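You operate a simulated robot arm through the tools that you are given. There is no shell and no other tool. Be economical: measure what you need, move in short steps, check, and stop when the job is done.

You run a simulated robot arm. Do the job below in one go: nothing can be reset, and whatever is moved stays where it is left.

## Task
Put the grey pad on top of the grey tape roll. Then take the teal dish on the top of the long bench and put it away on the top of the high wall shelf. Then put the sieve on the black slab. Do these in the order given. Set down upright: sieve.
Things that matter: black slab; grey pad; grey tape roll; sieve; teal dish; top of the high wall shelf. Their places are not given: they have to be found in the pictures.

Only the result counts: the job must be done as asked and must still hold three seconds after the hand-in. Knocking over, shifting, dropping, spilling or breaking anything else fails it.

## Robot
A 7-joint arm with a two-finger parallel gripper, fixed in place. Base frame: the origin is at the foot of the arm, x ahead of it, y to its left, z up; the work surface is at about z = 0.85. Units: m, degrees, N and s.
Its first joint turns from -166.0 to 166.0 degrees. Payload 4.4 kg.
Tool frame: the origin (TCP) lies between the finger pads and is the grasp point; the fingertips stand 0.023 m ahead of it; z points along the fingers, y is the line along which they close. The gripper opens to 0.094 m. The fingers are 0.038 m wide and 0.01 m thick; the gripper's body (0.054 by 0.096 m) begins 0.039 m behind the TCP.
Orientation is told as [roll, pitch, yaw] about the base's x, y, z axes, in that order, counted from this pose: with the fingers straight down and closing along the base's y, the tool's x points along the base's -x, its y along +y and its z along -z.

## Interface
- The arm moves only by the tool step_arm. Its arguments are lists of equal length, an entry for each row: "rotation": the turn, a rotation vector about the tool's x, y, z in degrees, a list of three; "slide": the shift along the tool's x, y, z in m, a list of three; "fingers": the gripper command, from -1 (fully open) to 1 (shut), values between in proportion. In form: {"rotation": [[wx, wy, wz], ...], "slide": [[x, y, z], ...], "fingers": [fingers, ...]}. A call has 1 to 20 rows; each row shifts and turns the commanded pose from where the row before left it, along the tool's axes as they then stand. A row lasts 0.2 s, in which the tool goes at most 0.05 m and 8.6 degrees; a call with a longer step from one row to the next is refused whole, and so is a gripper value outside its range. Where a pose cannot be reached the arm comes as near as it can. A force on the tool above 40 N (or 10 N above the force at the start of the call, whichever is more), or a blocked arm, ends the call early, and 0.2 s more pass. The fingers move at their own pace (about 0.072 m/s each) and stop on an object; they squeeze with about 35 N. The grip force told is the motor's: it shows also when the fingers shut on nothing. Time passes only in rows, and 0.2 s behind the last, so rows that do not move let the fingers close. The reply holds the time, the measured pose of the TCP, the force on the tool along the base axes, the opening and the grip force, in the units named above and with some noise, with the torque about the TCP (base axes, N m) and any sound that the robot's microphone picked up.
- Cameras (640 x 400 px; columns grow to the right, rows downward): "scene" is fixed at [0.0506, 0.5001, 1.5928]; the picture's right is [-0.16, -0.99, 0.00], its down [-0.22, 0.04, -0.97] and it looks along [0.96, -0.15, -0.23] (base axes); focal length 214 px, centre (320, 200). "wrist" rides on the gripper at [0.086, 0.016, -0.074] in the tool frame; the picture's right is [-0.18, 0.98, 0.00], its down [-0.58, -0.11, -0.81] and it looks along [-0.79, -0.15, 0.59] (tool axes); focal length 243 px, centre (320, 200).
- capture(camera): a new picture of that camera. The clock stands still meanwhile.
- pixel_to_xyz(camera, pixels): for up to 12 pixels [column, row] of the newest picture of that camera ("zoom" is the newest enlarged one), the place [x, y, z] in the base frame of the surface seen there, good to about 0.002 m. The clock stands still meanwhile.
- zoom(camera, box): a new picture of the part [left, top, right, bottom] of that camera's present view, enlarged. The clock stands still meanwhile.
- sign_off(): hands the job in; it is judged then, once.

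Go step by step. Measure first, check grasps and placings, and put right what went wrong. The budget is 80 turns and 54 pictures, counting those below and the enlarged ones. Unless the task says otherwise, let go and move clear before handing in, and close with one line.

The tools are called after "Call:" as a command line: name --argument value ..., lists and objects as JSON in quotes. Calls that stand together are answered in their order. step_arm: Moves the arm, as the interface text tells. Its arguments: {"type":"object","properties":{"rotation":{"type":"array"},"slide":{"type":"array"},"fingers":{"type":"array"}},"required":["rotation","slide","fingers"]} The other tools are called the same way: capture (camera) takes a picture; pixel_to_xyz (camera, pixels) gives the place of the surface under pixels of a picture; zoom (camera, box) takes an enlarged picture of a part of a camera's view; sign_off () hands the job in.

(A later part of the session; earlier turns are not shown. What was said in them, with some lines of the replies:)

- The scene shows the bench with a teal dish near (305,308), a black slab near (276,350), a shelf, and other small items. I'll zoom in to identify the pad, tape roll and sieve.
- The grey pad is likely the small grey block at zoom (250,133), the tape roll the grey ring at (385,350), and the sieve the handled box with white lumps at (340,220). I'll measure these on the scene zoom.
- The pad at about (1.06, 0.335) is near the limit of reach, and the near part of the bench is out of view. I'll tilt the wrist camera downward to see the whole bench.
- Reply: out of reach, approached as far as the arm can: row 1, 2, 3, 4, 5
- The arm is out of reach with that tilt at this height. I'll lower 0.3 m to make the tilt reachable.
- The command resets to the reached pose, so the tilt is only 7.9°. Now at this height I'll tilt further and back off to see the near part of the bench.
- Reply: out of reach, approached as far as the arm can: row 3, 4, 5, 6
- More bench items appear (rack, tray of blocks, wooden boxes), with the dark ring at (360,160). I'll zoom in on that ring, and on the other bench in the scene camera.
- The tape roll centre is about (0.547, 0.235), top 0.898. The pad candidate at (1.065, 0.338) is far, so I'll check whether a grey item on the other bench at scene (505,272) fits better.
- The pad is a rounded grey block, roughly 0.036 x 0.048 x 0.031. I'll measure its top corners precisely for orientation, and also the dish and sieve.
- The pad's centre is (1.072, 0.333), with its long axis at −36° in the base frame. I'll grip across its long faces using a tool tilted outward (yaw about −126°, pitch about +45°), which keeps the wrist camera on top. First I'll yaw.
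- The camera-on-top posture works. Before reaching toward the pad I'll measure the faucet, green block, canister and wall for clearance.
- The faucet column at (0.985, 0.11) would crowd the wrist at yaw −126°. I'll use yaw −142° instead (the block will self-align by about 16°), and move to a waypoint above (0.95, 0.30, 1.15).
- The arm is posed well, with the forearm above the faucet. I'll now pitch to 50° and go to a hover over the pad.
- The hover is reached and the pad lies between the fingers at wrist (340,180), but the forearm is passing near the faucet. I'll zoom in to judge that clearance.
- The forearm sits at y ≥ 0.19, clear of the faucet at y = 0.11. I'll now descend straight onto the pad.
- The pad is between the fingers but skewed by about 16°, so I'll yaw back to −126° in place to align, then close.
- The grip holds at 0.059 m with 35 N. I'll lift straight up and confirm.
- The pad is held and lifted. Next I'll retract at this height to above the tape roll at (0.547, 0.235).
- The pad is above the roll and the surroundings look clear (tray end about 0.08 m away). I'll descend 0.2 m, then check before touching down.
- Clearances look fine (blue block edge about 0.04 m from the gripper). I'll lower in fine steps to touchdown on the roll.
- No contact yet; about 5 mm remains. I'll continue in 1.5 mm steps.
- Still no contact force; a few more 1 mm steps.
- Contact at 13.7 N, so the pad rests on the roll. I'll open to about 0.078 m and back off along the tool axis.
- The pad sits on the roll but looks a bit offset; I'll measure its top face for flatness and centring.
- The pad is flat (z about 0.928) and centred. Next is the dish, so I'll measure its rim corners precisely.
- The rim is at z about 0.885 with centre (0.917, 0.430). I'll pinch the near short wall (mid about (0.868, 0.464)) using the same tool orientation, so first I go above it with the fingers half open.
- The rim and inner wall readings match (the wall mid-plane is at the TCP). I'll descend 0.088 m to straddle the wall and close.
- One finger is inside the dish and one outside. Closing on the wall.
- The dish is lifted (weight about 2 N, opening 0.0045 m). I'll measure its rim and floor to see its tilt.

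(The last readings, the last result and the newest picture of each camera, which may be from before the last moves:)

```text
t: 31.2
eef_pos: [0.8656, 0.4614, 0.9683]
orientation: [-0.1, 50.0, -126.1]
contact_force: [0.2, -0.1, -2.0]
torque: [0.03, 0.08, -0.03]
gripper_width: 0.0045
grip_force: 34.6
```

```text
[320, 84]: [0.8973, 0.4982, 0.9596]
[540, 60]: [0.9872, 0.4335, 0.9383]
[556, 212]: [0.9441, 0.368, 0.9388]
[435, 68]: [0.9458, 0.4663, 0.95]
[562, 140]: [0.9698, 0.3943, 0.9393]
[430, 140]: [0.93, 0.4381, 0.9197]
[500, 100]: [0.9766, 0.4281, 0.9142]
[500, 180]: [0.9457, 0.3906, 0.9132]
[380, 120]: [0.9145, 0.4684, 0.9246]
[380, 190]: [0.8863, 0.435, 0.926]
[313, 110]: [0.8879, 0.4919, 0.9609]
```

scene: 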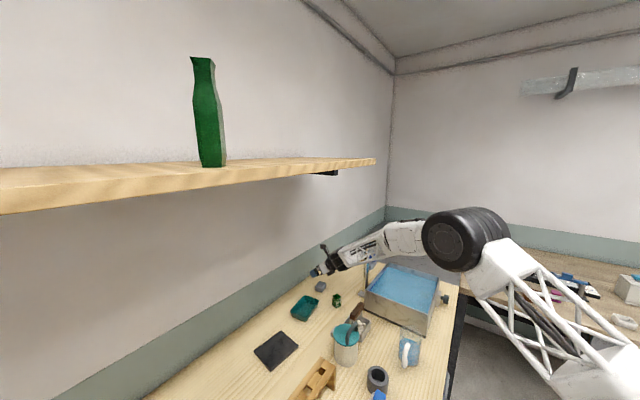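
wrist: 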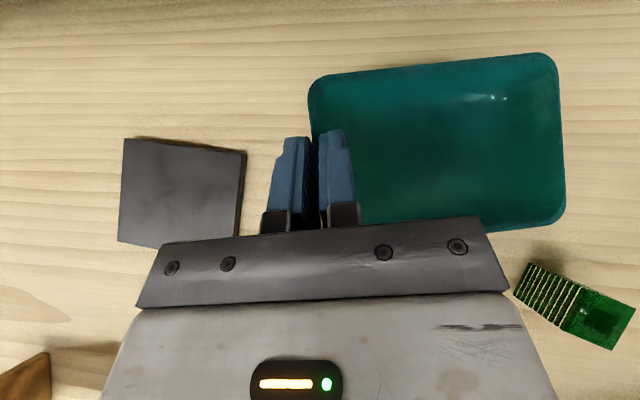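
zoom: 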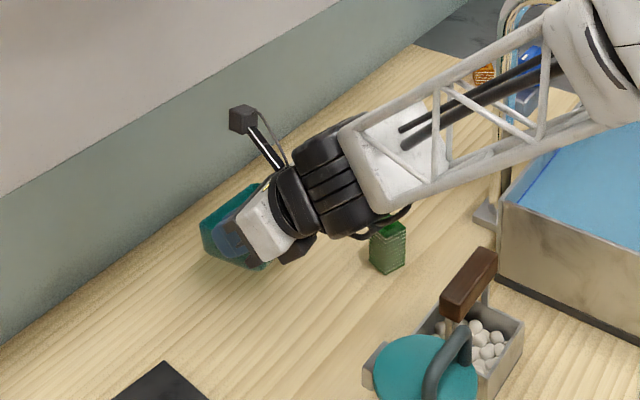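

The dish droops about 10.7° at its far end. I'll roll the tool about its heading to level it, raise to z about 1.17, then retract clear of the shelf.

Call:
step_arm --rotation '[[-3.44, 0, -4.1], [-3.44, 0, -4.1], [0, 0, 0], [0, 0, 0], [0, 0, 0], [0, 0, 0], [0, 0, 0], [0, 0, 0]]' --slide '[[0, 0, 0], [0, 0, 0], [0.0301, 0.0074, -0.0253], [0.0301, 0.0074, -0.0253], [0.0301, 0.0074, -0.0253], [0.0301, 0.0074, -0.0253], [0.0301, 0.0074, -0.0253], [0, 0, 0]]' --fingers '[1, 1, 1, 1, 1, 1, 1, 1]'

Call:
capture --camera "wrist"

Call:
pixel_to_xyz --camera "wrist" --pixels '[[320, 84], [540, 60], [556, 212], [435, 68], [562, 140], [430, 140], [500, 100], [500, 180], [380, 120], [380, 190], [313, 110]]'

```text
t: 33.0
eef_pos: [0.8661, 0.4625, 1.1679]
orientation: [16.3, 48.8, -113.6]
contact_force: [-0.1, 0.4, -3.3]
torque: [0.03, 0.06, 0.01]
gripper_width: 0.0049
grip_force: 35.4
```

```text
17 pictures are left
```

wrist: 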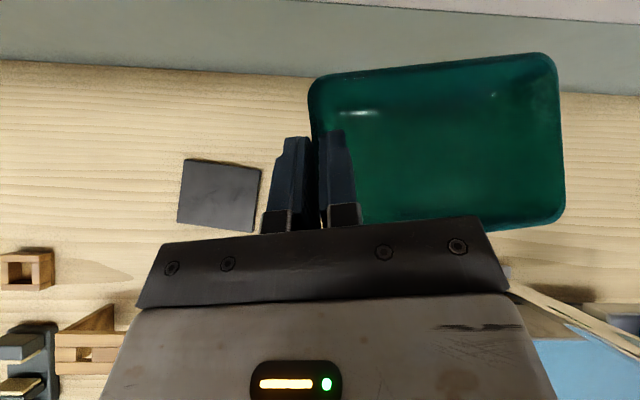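

```text
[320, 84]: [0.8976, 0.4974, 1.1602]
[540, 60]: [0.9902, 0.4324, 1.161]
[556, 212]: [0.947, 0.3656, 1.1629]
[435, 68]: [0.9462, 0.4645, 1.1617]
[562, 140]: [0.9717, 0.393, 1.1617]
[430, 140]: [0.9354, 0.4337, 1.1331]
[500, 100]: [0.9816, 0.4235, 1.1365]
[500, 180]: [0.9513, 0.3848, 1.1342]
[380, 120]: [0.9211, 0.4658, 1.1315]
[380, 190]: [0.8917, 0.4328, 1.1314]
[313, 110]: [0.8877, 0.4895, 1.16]
```

The dish is level now (rim 1.160–1.163). Retracting to (0.5, 0.2).

Call:
step_arm --rotation '[[0, 0, 0], [0, 0, 0], [0, 0, 0], [0, 0, 0], [0, 0, 0], [0, 0, 0], [0, 0, 0], [0, 0, 0], [0, 0, 0], [0, 0, 0], [0, 0, 0]]' --slide '[[-0.0231, -0.0127, -0.03125], [-0.0231, -0.0127, -0.03125], [-0.0231, -0.0127, -0.03125], [-0.0231, -0.0127, -0.03125], [-0.0231, -0.0127, -0.03125], [-0.0231, -0.0127, -0.03125], [-0.0231, -0.0127, -0.03125], [-0.0231, -0.0127, -0.03125], [-0.0231, -0.0127, -0.03125], [-0.0231, -0.0127, -0.03125], [-0.0231, -0.0127, -0.03125]]' --fingers '[1, 1, 1, 1, 1, 1, 1, 1, 1, 1, 1]'

```text
t: 35.4
eef_pos: [0.5006, 0.2027, 1.1664]
orientation: [16.3, 48.8, -113.6]
contact_force: [-0.1, -0.1, -1.6]
torque: [0.04, 0.12, -0.01]
gripper_width: 0.0047
grip_force: 34.7
```

Now rising to z about 1.69, in front of the shelf.

Call:
step_arm --rotation '[[0, 0, 0], [0, 0, 0], [0, 0, 0], [0, 0, 0], [0, 0, 0], [0, 0, 0], [0, 0, 0], [0, 0, 0], [0, 0, 0], [0, 0, 0], [0, 0, 0], [0, 0, 0]]' --slide '[[0.0326, 0.00805, -0.0274], [0.0326, 0.00805, -0.0274], [0.0326, 0.00805, -0.0274], [0.0326, 0.00805, -0.0274], [0.0326, 0.00805, -0.0274], [0.0326, 0.00805, -0.0274], [0.0326, 0.00805, -0.0274], [0.0326, 0.00805, -0.0274], [0.0326, 0.00805, -0.0274], [0.0326, 0.00805, -0.0274], [0.0326, 0.00805, -0.0274], [0.0326, 0.00805, -0.0274]]' --fingers '[1, 1, 1, 1, 1, 1, 1, 1, 1, 1, 1, 1]'

Call:
capture --camera "scene"

```text
t: 38.0
eef_pos: [0.5014, 0.1997, 1.6866]
orientation: [16.2, 48.9, -113.7]
contact_force: [0.3, 0.0, -2.8]
torque: [0.08, 0.11, 0.01]
gripper_width: 0.0045
grip_force: 35.6
```

```text
16 pictures are left
```

scene: 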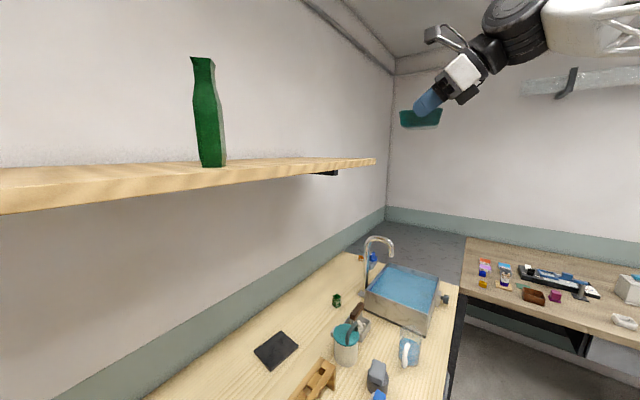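

The dish is above shelf height and clear. Moving in over the shelf to TCP (0.625, 0.518).

Call:
step_arm --rotation '[[0, 0, 0], [0, 0, 0], [0, 0, 0], [0, 0, 0], [0, 0, 0], [0, 0, 0], [0, 0, 0], [0, 0, 0]]' --slide '[[0.0281, -0.0107, 0.0303], [0.0281, -0.0107, 0.0303], [0.0281, -0.0107, 0.0303], [0.0281, -0.0107, 0.0303], [0.0281, -0.0107, 0.0303], [0.0281, -0.0107, 0.0303], [0.0281, -0.0107, 0.0303], [0.0281, -0.0107, 0.0303]]' --fingers '[1, 1, 1, 1, 1, 1, 1, 1]'

Call:
capture --camera "wrist"

Call:
pixel_to_xyz --camera "wrist" --pixels '[[320, 84], [540, 60], [556, 212], [430, 140], [380, 190], [280, 60], [200, 100], [600, 100], [600, 200], [150, 200], [430, 30], [100, 60]]'

```text
t: 39.8
eef_pos: [0.6236, 0.5184, 1.6885]
orientation: [16.4, 48.9, -113.6]
contact_force: [-1.6, 0.2, -0.6]
torque: [0.01, 0.1, -0.01]
gripper_width: 0.0047
grip_force: 35.0
```

```text
15 pictures are left
```

wrist: 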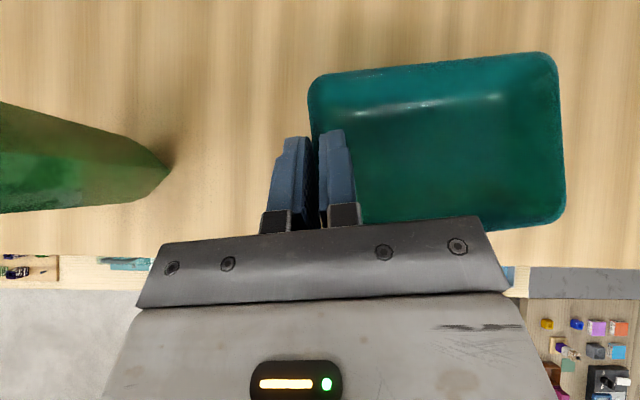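

```text
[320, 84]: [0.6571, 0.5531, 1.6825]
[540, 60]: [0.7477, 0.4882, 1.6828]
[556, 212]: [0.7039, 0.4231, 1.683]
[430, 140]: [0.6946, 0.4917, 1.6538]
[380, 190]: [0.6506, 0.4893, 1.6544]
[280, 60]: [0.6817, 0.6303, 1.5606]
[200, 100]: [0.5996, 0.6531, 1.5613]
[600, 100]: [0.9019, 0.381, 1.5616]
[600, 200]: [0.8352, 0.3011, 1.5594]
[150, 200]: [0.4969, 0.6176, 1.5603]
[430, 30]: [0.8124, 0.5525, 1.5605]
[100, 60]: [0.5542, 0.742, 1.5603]
```

The dish is over the shelf with margin on all sides; shelf top is 1.5605 and dish bottom about 1.647. I'll lower 0.078 m, then fine steps.

Call:
step_arm --rotation '[[0, 0, 0], [0, 0, 0], [0, 0, 0], [0, 0, 0], [0, 0, 0], [0, 0, 0], [0, 0, 0]]' --slide '[[-0.0196, -0.0048, 0.0164], [-0.0196, -0.0048, 0.0164], [-0.0196, -0.0048, 0.0164], [-0.0015, -0.0004, 0.0013], [-0.0015, -0.0004, 0.0013], [-0.0015, -0.0004, 0.0013], [0, 0, 0]]' --fingers '[1, 1, 1, 1, 1, 1, 1]'

```text
t: 41.4
eef_pos: [0.6235, 0.518, 1.6028]
orientation: [16.5, 48.8, -113.6]
contact_force: [-0.5, 0.3, -1.9]
torque: [0.07, 0.12, -0.03]
gripper_width: 0.0045
grip_force: 34.6
```

Still carrying with no contact yet; I'll take 1 mm steps further.

Call:
step_arm --rotation '[[0, 0, 0], [0, 0, 0], [0, 0, 0]]' --slide '[[-0.0011, -0.0003, 0.0009], [-0.0011, -0.0003, 0.0009], [0, 0, 0]]' --fingers '[1, 1, 1]'

```text
t: 42.2
eef_pos: [0.623, 0.5181, 1.6025]
orientation: [16.4, 48.9, -113.6]
contact_force: [1.8, 2.0, 10.8]
torque: [-0.14, 0.18, -0.01]
gripper_width: 0.0047
grip_force: 35.1
```

Contact at 11 N. I'll open moderately and lift straight up out of the dish.

Call:
step_arm --rotation '[[0, 0, 0], [0, 0, 0], [0, 0, 0], [0, 0, 0], [0, 0, 0], [0, 0, 0]]' --slide '[[0, 0, 0], [0, 0, 0], [0, 0, 0], [0.0151, 0.0037, -0.0126], [0.0226, 0.0056, -0.019], [0.0301, 0.0074, -0.0253]]' --fingers '[0.1, 0.1, 0.1, 0.1, 0.1, 0.1]'

Call:
capture --camera "wrist"

Call:
pixel_to_xyz --camera "wrist" --pixels '[[335, 115], [500, 100], [505, 205], [430, 160], [420, 108]]'

```text
t: 43.6
eef_pos: [0.6243, 0.5188, 1.6908]
orientation: [16.5, 48.8, -113.6]
contact_force: [1.0, 0.0, -0.4]
torque: [-0.02, 0.04, 0.03]
gripper_width: 0.0423
grip_force: 0.0
```

```text
14 pictures are left
```

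wrist: 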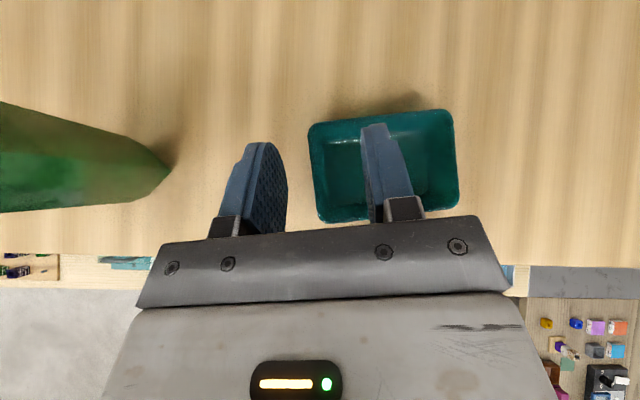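

```text
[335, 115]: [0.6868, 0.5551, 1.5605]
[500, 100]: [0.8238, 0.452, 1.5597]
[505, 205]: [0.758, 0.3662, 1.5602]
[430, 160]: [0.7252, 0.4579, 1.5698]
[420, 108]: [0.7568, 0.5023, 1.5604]
```

The dish sits flat on the shelf. I'll retreat the way I came, undo the roll, and descend to z about 1.2 over the bench.

Call:
step_arm --rotation '[[0, 0, 0], [0, 0, 0], [0, 0, 0], [0, 0, 0], [0, 0, 0], [0, 0, 0], [0, 0, 0], [0, 0, 0], [3.44, 0, 4.1], [3.44, 0, 4.1], [0, 0, 0], [0, 0, 0], [0, 0, 0], [0, 0, 0], [0, 0, 0], [0, 0, 0], [0, 0, 0], [0, 0, 0], [0, 0, 0], [0, 0, 0]]' --slide '[[-0.0281, 0.0107, -0.0303], [-0.0281, 0.0107, -0.0303], [-0.0281, 0.0107, -0.0303], [-0.0281, 0.0107, -0.0303], [-0.0281, 0.0107, -0.0303], [-0.0281, 0.0107, -0.0303], [-0.0281, 0.0107, -0.0303], [-0.0281, 0.0107, -0.0303], [0, 0, 0], [0, 0, 0], [-0.0375, 0, 0.0315], [-0.0375, 0, 0.0315], [-0.0375, 0, 0.0315], [-0.0375, 0, 0.0315], [-0.0375, 0, 0.0315], [-0.0375, 0, 0.0315], [-0.0375, 0, 0.0315], [-0.0375, 0, 0.0315], [-0.0375, 0, 0.0315], [-0.0375, 0, 0.0315]]' --fingers '[0.1, 0.1, 0.1, 0.1, 0.1, 0.1, 0.1, 0.1, 0.1, 0.1, 0.1, 0.1, 0.1, 0.1, 0.1, 0.1, 0.1, 0.1, 0.1, 0.1]'

Call:
zoom --camera "wrist" --box '[220, 0, 540, 200]'

Call:
pixel_to_xyz --camera "zoom" --pixels '[[320, 200], [450, 100], [500, 100]]'

```text
t: 47.8
eef_pos: [0.5008, 0.1996, 1.2008]
orientation: [0.0, 49.9, -126.1]
contact_force: [0.4, -0.2, -0.7]
torque: [0.03, -0.02, 0.02]
gripper_width: 0.0424
grip_force: 0.0
```

```text
2.00 times, centred on (380, 100) of wrist
```

zoom: 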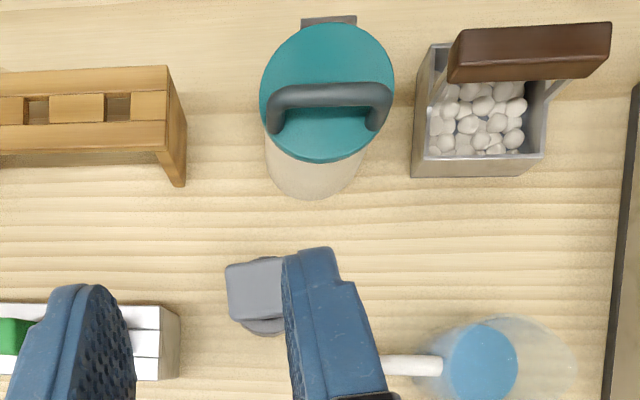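

```text
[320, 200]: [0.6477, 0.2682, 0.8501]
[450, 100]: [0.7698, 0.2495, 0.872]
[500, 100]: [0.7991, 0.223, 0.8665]
```

The sieve is the grey box of pebbles with a wooden bail handle. I'll measure its handle and body, and the slab.

Call:
zoom --camera "wrist" --box '[410, 0, 538, 100]'

Call:
pixel_to_xyz --camera "zoom" --pixels '[[195, 80], [560, 80], [375, 75], [375, 140], [190, 150], [555, 145], [160, 350], [385, 340], [60, 120], [150, 320], [90, 340], [110, 200]]'

Call:
zoom --camera "scene" --box '[240, 290, 400, 390]'

Call:
pixel_to_xyz --camera "zoom" --pixels '[[155, 168], [230, 220], [130, 318], [62, 258], [145, 240], [455, 55], [425, 105], [480, 90], [450, 125], [520, 130], [505, 165], [385, 115]]'

```text
4.00 times, centred on (474, 50) of wrist
```

zoom: 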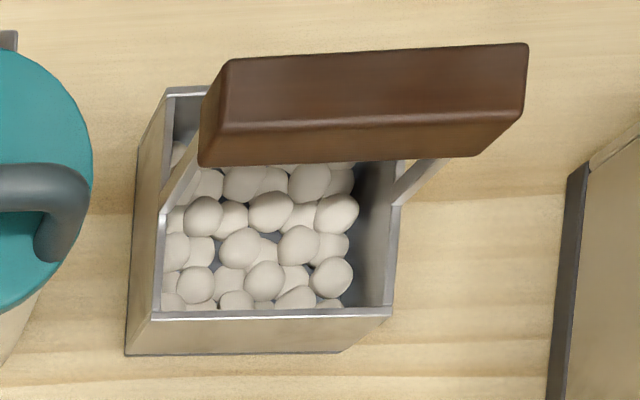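

```text
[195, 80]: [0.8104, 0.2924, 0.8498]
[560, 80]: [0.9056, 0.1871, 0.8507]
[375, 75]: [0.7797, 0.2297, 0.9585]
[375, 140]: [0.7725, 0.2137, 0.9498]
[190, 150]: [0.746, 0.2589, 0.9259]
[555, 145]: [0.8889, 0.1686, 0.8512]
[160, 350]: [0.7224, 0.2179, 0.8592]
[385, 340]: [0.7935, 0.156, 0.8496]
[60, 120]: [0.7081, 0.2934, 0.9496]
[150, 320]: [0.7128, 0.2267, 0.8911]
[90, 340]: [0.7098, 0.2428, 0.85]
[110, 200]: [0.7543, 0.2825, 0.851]
```

```text
4.00 times, centred on (320, 340) of scene
```

zoom: 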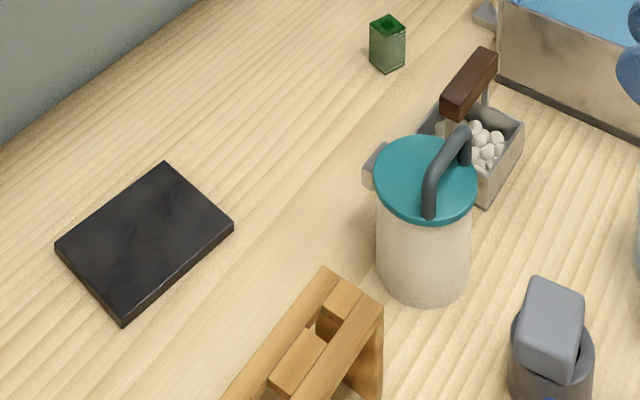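

```text
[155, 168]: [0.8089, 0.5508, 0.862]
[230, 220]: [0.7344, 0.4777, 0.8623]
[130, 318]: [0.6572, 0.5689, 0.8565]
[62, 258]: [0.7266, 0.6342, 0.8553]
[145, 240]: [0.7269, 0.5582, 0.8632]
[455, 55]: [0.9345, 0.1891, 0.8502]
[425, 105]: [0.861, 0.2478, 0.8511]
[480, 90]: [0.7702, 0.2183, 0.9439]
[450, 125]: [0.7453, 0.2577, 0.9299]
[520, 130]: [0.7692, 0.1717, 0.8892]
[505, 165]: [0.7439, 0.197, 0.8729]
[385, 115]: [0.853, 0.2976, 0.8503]
```

I need the bar's ends precisely, so one more wrist zoom and measurement.

Call:
zoom --camera "wrist" --box '[410, 0, 538, 100]'

Call:
pixel_to_xyz --camera "zoom" --pixels '[[235, 70], [520, 52], [515, 95], [225, 118], [240, 160], [470, 150], [160, 315], [385, 312], [400, 180], [170, 95], [380, 200], [165, 215]]'

```text
4.00 times, centred on (474, 50) of wrist
```

zoom: 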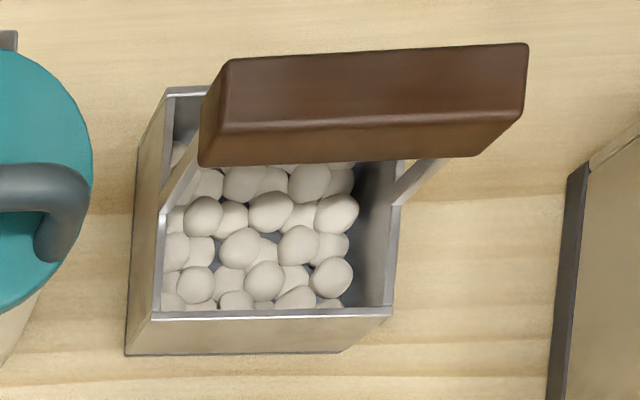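

```text
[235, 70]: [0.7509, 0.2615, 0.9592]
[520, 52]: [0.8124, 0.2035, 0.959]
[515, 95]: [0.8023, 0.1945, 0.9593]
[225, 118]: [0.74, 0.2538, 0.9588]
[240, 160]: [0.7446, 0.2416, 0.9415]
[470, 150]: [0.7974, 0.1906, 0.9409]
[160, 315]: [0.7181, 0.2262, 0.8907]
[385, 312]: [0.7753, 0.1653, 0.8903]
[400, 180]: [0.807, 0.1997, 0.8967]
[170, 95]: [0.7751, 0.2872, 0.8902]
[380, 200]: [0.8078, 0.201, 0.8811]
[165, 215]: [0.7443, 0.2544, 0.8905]
```

The bar centre is (0.776, 0.228), top 0.959, direction −43°, about 0.015 m wide; the box is centred under it. I'll reorient to yaw −43.3° and pitch 15° here at a safe height, to grip across the bar.

Call:
step_arm --rotation '[[0, -7, 0], [0, -7, 0], [0, -7, 0], [0, -7, 0], [0, -7, 0], [2.14, 0, -7.99], [2.14, 0, -7.99], [2.14, 0, -7.99], [2.14, 0, -7.99], [2.14, 0, -7.99], [2.14, 0, -7.99], [2.14, 0, -7.99], [2.14, 0, -7.99], [2.14, 0, -7.99], [2.14, 0, -7.99]]' --slide '[[0, 0, 0], [0, 0, 0], [0, 0, 0], [0, 0, 0], [0, 0, 0], [0, 0, 0], [0, 0, 0], [0, 0, 0], [0, 0, 0], [0, 0, 0], [0, 0, 0], [0, 0, 0], [0, 0, 0], [0, 0, 0], [0, 0, 0]]' --fingers '[-0.28, -0.28, -0.28, -0.28, -0.28, -0.28, -0.28, -0.28, -0.28, -0.28, -0.28, -0.28, -0.28, -0.28, -0.28]'

```text
t: 51.0
eef_pos: [0.499, 0.201, 1.2015]
orientation: [0.0, 15.0, -43.1]
contact_force: [-0.8, 0.1, 0.5]
torque: [0.01, 0.02, 0.01]
gripper_width: 0.0602
grip_force: 0.1
```

Moving above the handle bar at z = 1.10.

Call:
step_arm --rotation '[[0, 0, 0], [0, 0, 0], [0, 0, 0], [0, 0, 0], [0, 0, 0], [0, 0, 0], [0, 0, 0]]' --slide '[[-0.029, 0.0299, 0.007], [-0.029, 0.0299, 0.007], [-0.029, 0.0299, 0.007], [-0.029, 0.0299, 0.007], [-0.029, 0.0299, 0.007], [-0.029, 0.0299, 0.007], [-0.029, 0.0299, 0.007]]' --fingers '[-0.28, -0.28, -0.28, -0.28, -0.28, -0.28, -0.28]'

Call:
zoom --camera "scene" --box '[280, 220, 440, 370]'

Call:
capture --camera "wrist"

```text
t: 52.6
eef_pos: [0.7784, 0.2268, 1.101]
orientation: [0.1, 15.0, -43.2]
contact_force: [-0.2, -0.4, 1.0]
torque: [-0.01, 0.01, 0.01]
gripper_width: 0.06
grip_force: 0.1
```

```text
2.67 times, centred on (360, 295) of scene
```

zoom: 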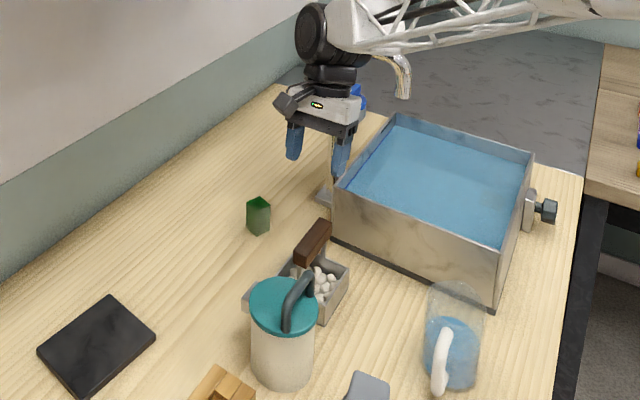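

```text
8 pictures are left
```

wrist: 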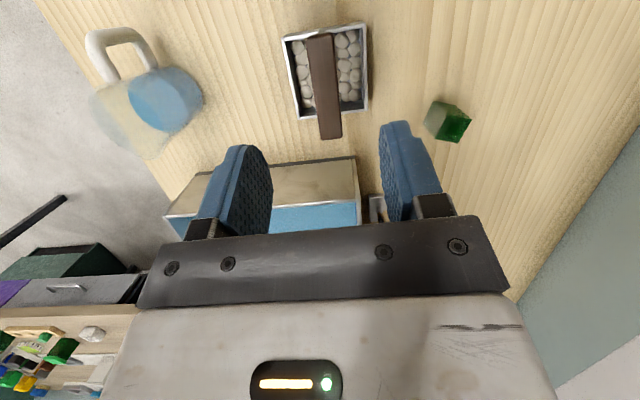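

The bar lies in line between the fingers. Descending to grasp height and closing.

Call:
step_arm --rotation '[[0, 0, 0], [0, 0, 0], [0, 0, 0], [0, 0, 0], [0, 0, 0], [0, 0, 0], [0, 0, 0], [0, 0, 0]]' --slide '[[-0.0093, -0.0008, 0.037], [-0.0093, 0, 0.037], [-0.0093, 0, 0.037], [-0.0093, 0, 0.037], [0, 0, 0], [0, 0, 0], [0, 0, 0], [0, 0, 0]]' --fingers '[-0.28, -0.28, -0.28, -0.28, 1, 1, 1, 1]'

Call:
capture --camera "wrist"

```text
t: 54.4
eef_pos: [0.7745, 0.2281, 0.9502]
orientation: [0.0, 15.0, -43.3]
contact_force: [0.7, 1.2, 0.8]
torque: [0.01, -0.15, 0.04]
gripper_width: 0.0238
grip_force: 34.7
```

```text
7 pictures are left
```

wrist: 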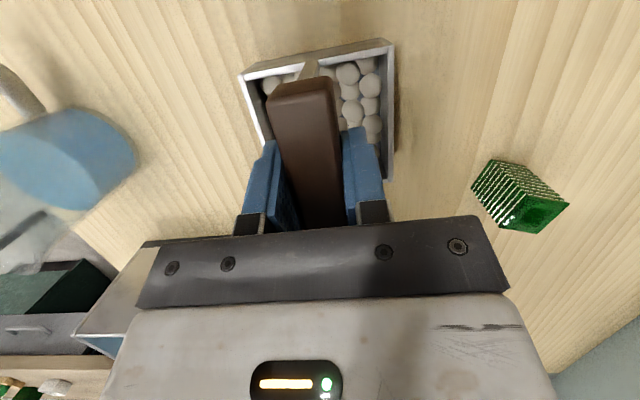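

The bar is gripped (0.024 m, 35 N). Lifting gently 0.13 m.

Call:
step_arm --rotation '[[0, 0, 0], [0, 0, 0], [0, 0, 0], [0, 0, 0], [0, 0, 0], [0, 0, 0]]' --slide '[[0.0026, 0, -0.0097], [0.0062, 0, -0.0232], [0.0083, 0, -0.0309], [0.0083, 0, -0.0309], [0.0083, 0, -0.0309], [0, 0, 0]]' --fingers '[1, 1, 1, 1, 1, 1]'

Call:
zoom --camera "scene" --box '[240, 220, 440, 370]'

```text
t: 55.8
eef_pos: [0.7756, 0.2275, 1.0791]
orientation: [0.0, 15.0, -43.4]
contact_force: [0.4, 0.4, -2.8]
torque: [-0.04, 0.02, -0.01]
gripper_width: 0.0238
grip_force: 34.9
```

```text
2.67 times, centred on (340, 295) of scene
```

zoom: 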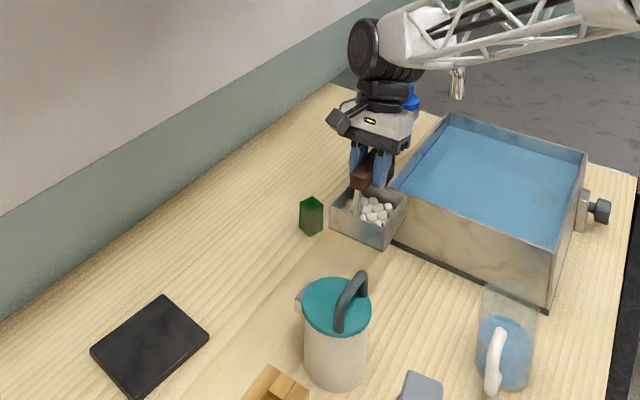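

The sieve hangs upright. I'll carry it in +y past the canister, then over to the slab at (0.730, 0.559).

Call:
step_arm --rotation '[[0, 0, 0], [0, 0, 0], [0, 0, 0], [0, 0, 0], [0, 0, 0], [0, 0, 0], [0, 0, 0], [0, 0, 0], [0, 0, 0], [0, 0, 0]]' --slide '[[0.0141, 0.0155, 0.0038], [0.0281, 0.031, 0.0075], [0.0281, 0.031, 0.0075], [0.0281, 0.031, 0.0075], [0.0281, 0.031, 0.0075], [0.0141, 0.0155, 0.0038], [0.037, 0.0184, 0.0099], [0.037, 0.0184, 0.0099], [0.037, 0.0184, 0.0099], [0, 0, 0]]' --fingers '[1, 1, 1, 1, 1, 1, 1, 1, 1, 1]'

Call:
zoom --camera "scene" --box '[200, 200, 400, 390]'

Call:
pixel_to_xyz --camera "zoom" --pixels '[[300, 300], [250, 330], [200, 330], [350, 300]]'

```text
t: 58.0
eef_pos: [0.7308, 0.5609, 1.0793]
orientation: [0.0, 15.1, -43.4]
contact_force: [0.2, -0.3, -3.3]
torque: [0.01, 0.03, -0.01]
gripper_width: 0.0236
grip_force: 35.0
```

```text
2.11 times, centred on (300, 295) of scene
```

zoom: 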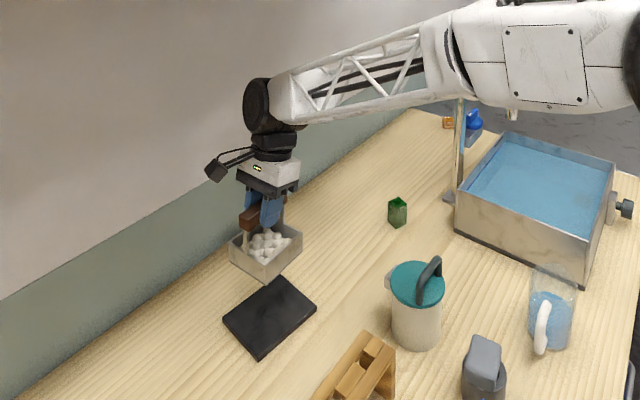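

```text
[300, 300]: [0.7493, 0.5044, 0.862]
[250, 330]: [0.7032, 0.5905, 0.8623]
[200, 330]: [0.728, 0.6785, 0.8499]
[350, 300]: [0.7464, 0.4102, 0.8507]
```

The sieve is over the slab. Lowering to just above it, then fine steps.

Call:
step_arm --rotation '[[0, 0, 0], [0, 0, 0], [0, 0, 0], [0, 0, 0], [0, 0, 0], [0, 0, 0], [0, 0, 0]]' --slide '[[-0.0105, -0.0012, 0.0355], [-0.0096, 0, 0.0357], [-0.0096, 0, 0.0357], [-0.0005, 0, 0.0018], [-0.0004, 0, 0.0014], [-0.0003, 0, 0.001], [0, 0, 0]]' --fingers '[1, 1, 1, 1, 1, 1, 1]'

Call:
zoom --camera "scene" --box '[220, 280, 340, 380]'

```text
t: 59.6
eef_pos: [0.7298, 0.5573, 0.9635]
orientation: [0.0, 15.0, -43.3]
contact_force: [0.1, 0.3, -2.8]
torque: [-0.02, -0.02, -0.03]
gripper_width: 0.0238
grip_force: 34.7
```

```text
4.00 times, centred on (280, 330) of scene
```

zoom: 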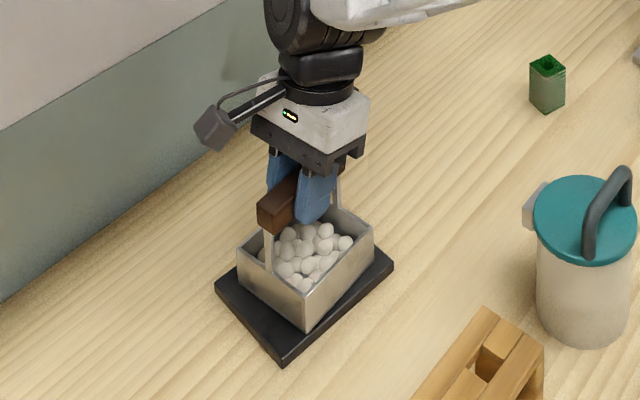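

The sieve is centred over the slab and nearly touching; I'll finish with 1 mm steps.

Call:
step_arm --rotation '[[0, 0, 0], [0, 0, 0], [0, 0, 0]]' --slide '[[-0.0003, 0, 0.001], [-0.0003, 0, 0.001], [0, 0, 0]]' --fingers '[1, 1, 1]'

```text
t: 60.4
eef_pos: [0.7294, 0.5579, 0.9616]
orientation: [0.1, 15.0, -43.3]
contact_force: [-0.5, -0.1, -2.8]
torque: [-0.02, 0.01, -0.02]
gripper_width: 0.0239
grip_force: 35.1
```

Still hanging (−2.8 N), so I continue down.

Call:
step_arm --rotation '[[0, 0, 0], [0, 0, 0], [0, 0, 0]]' --slide '[[-0.0002, 0, 0.0008], [-0.0002, 0, 0.0008], [0, 0, 0]]' --fingers '[1, 1, 1]'

```text
t: 61.2
eef_pos: [0.7298, 0.5576, 0.9609]
orientation: [0.1, 15.0, -43.4]
contact_force: [-3.3, -2.9, 12.0]
torque: [-0.14, 0.21, 0.01]
gripper_width: 0.0239
grip_force: 34.6
```

Contact at 12 N; releasing and rising straight up.

Call:
step_arm --rotation '[[0, 0, 0], [0, 0, 0], [0, 0, 0], [0, 0, 0], [0, 0, 0], [0, 0, 0], [0, 0, 0]]' --slide '[[0, 0, 0], [0, 0, 0], [0, 0, 0], [0.0039, 0, -0.0145], [0.0065, 0, -0.0242], [0.0104, 0, -0.0386], [0.0104, 0, -0.0386]]' --fingers '[-0.28, -0.28, -0.28, -0.28, -0.28, -0.28, -0.28]'

Call:
zoom --camera "scene" --box '[220, 280, 400, 400]'

Call:
pixel_to_xyz --camera "zoom" --pixels '[[180, 140], [120, 180], [150, 180]]'

```text
t: 62.8
eef_pos: [0.7307, 0.5589, 1.0797]
orientation: [-0.1, 15.0, -43.4]
contact_force: [0.9, -0.7, -0.6]
torque: [0.01, -0.05, -0.01]
gripper_width: 0.0603
grip_force: 0.1
```

```text
3.33 times, centred on (310, 340) of scene
```

zoom: 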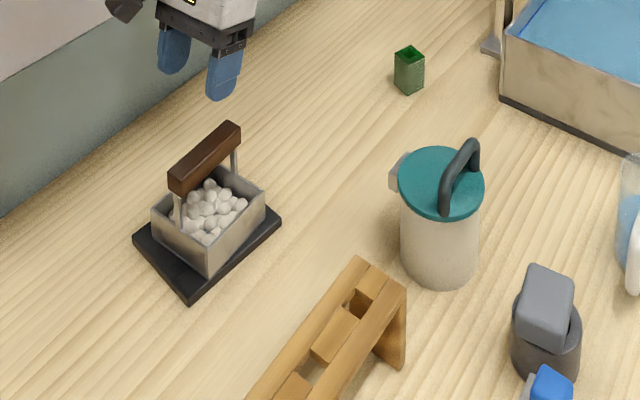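

```text
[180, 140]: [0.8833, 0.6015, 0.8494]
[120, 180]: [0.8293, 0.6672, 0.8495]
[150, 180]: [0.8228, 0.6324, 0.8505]
```

The sieve stands upright on the slab and the pad is still on the roll. One last scene picture to confirm the dish on the shelf.

Call:
capture --camera "scene"

```text
2 pictures are left
```

scene: 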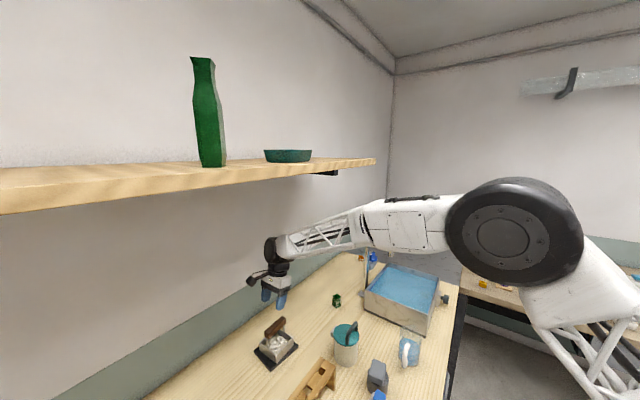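

The dish is on the shelf at (288,155), the sieve is on the slab at (275,345), and the pad is on the roll at (377,372), with the arm clear. Handing in.

Call:
sign_off

```text
The job is handed in.
```

The grey pad is on the tape roll, the teal dish is on the high wall shelf, and the sieve is upright on the black slab, done in that order, with nothing else seen to have moved.
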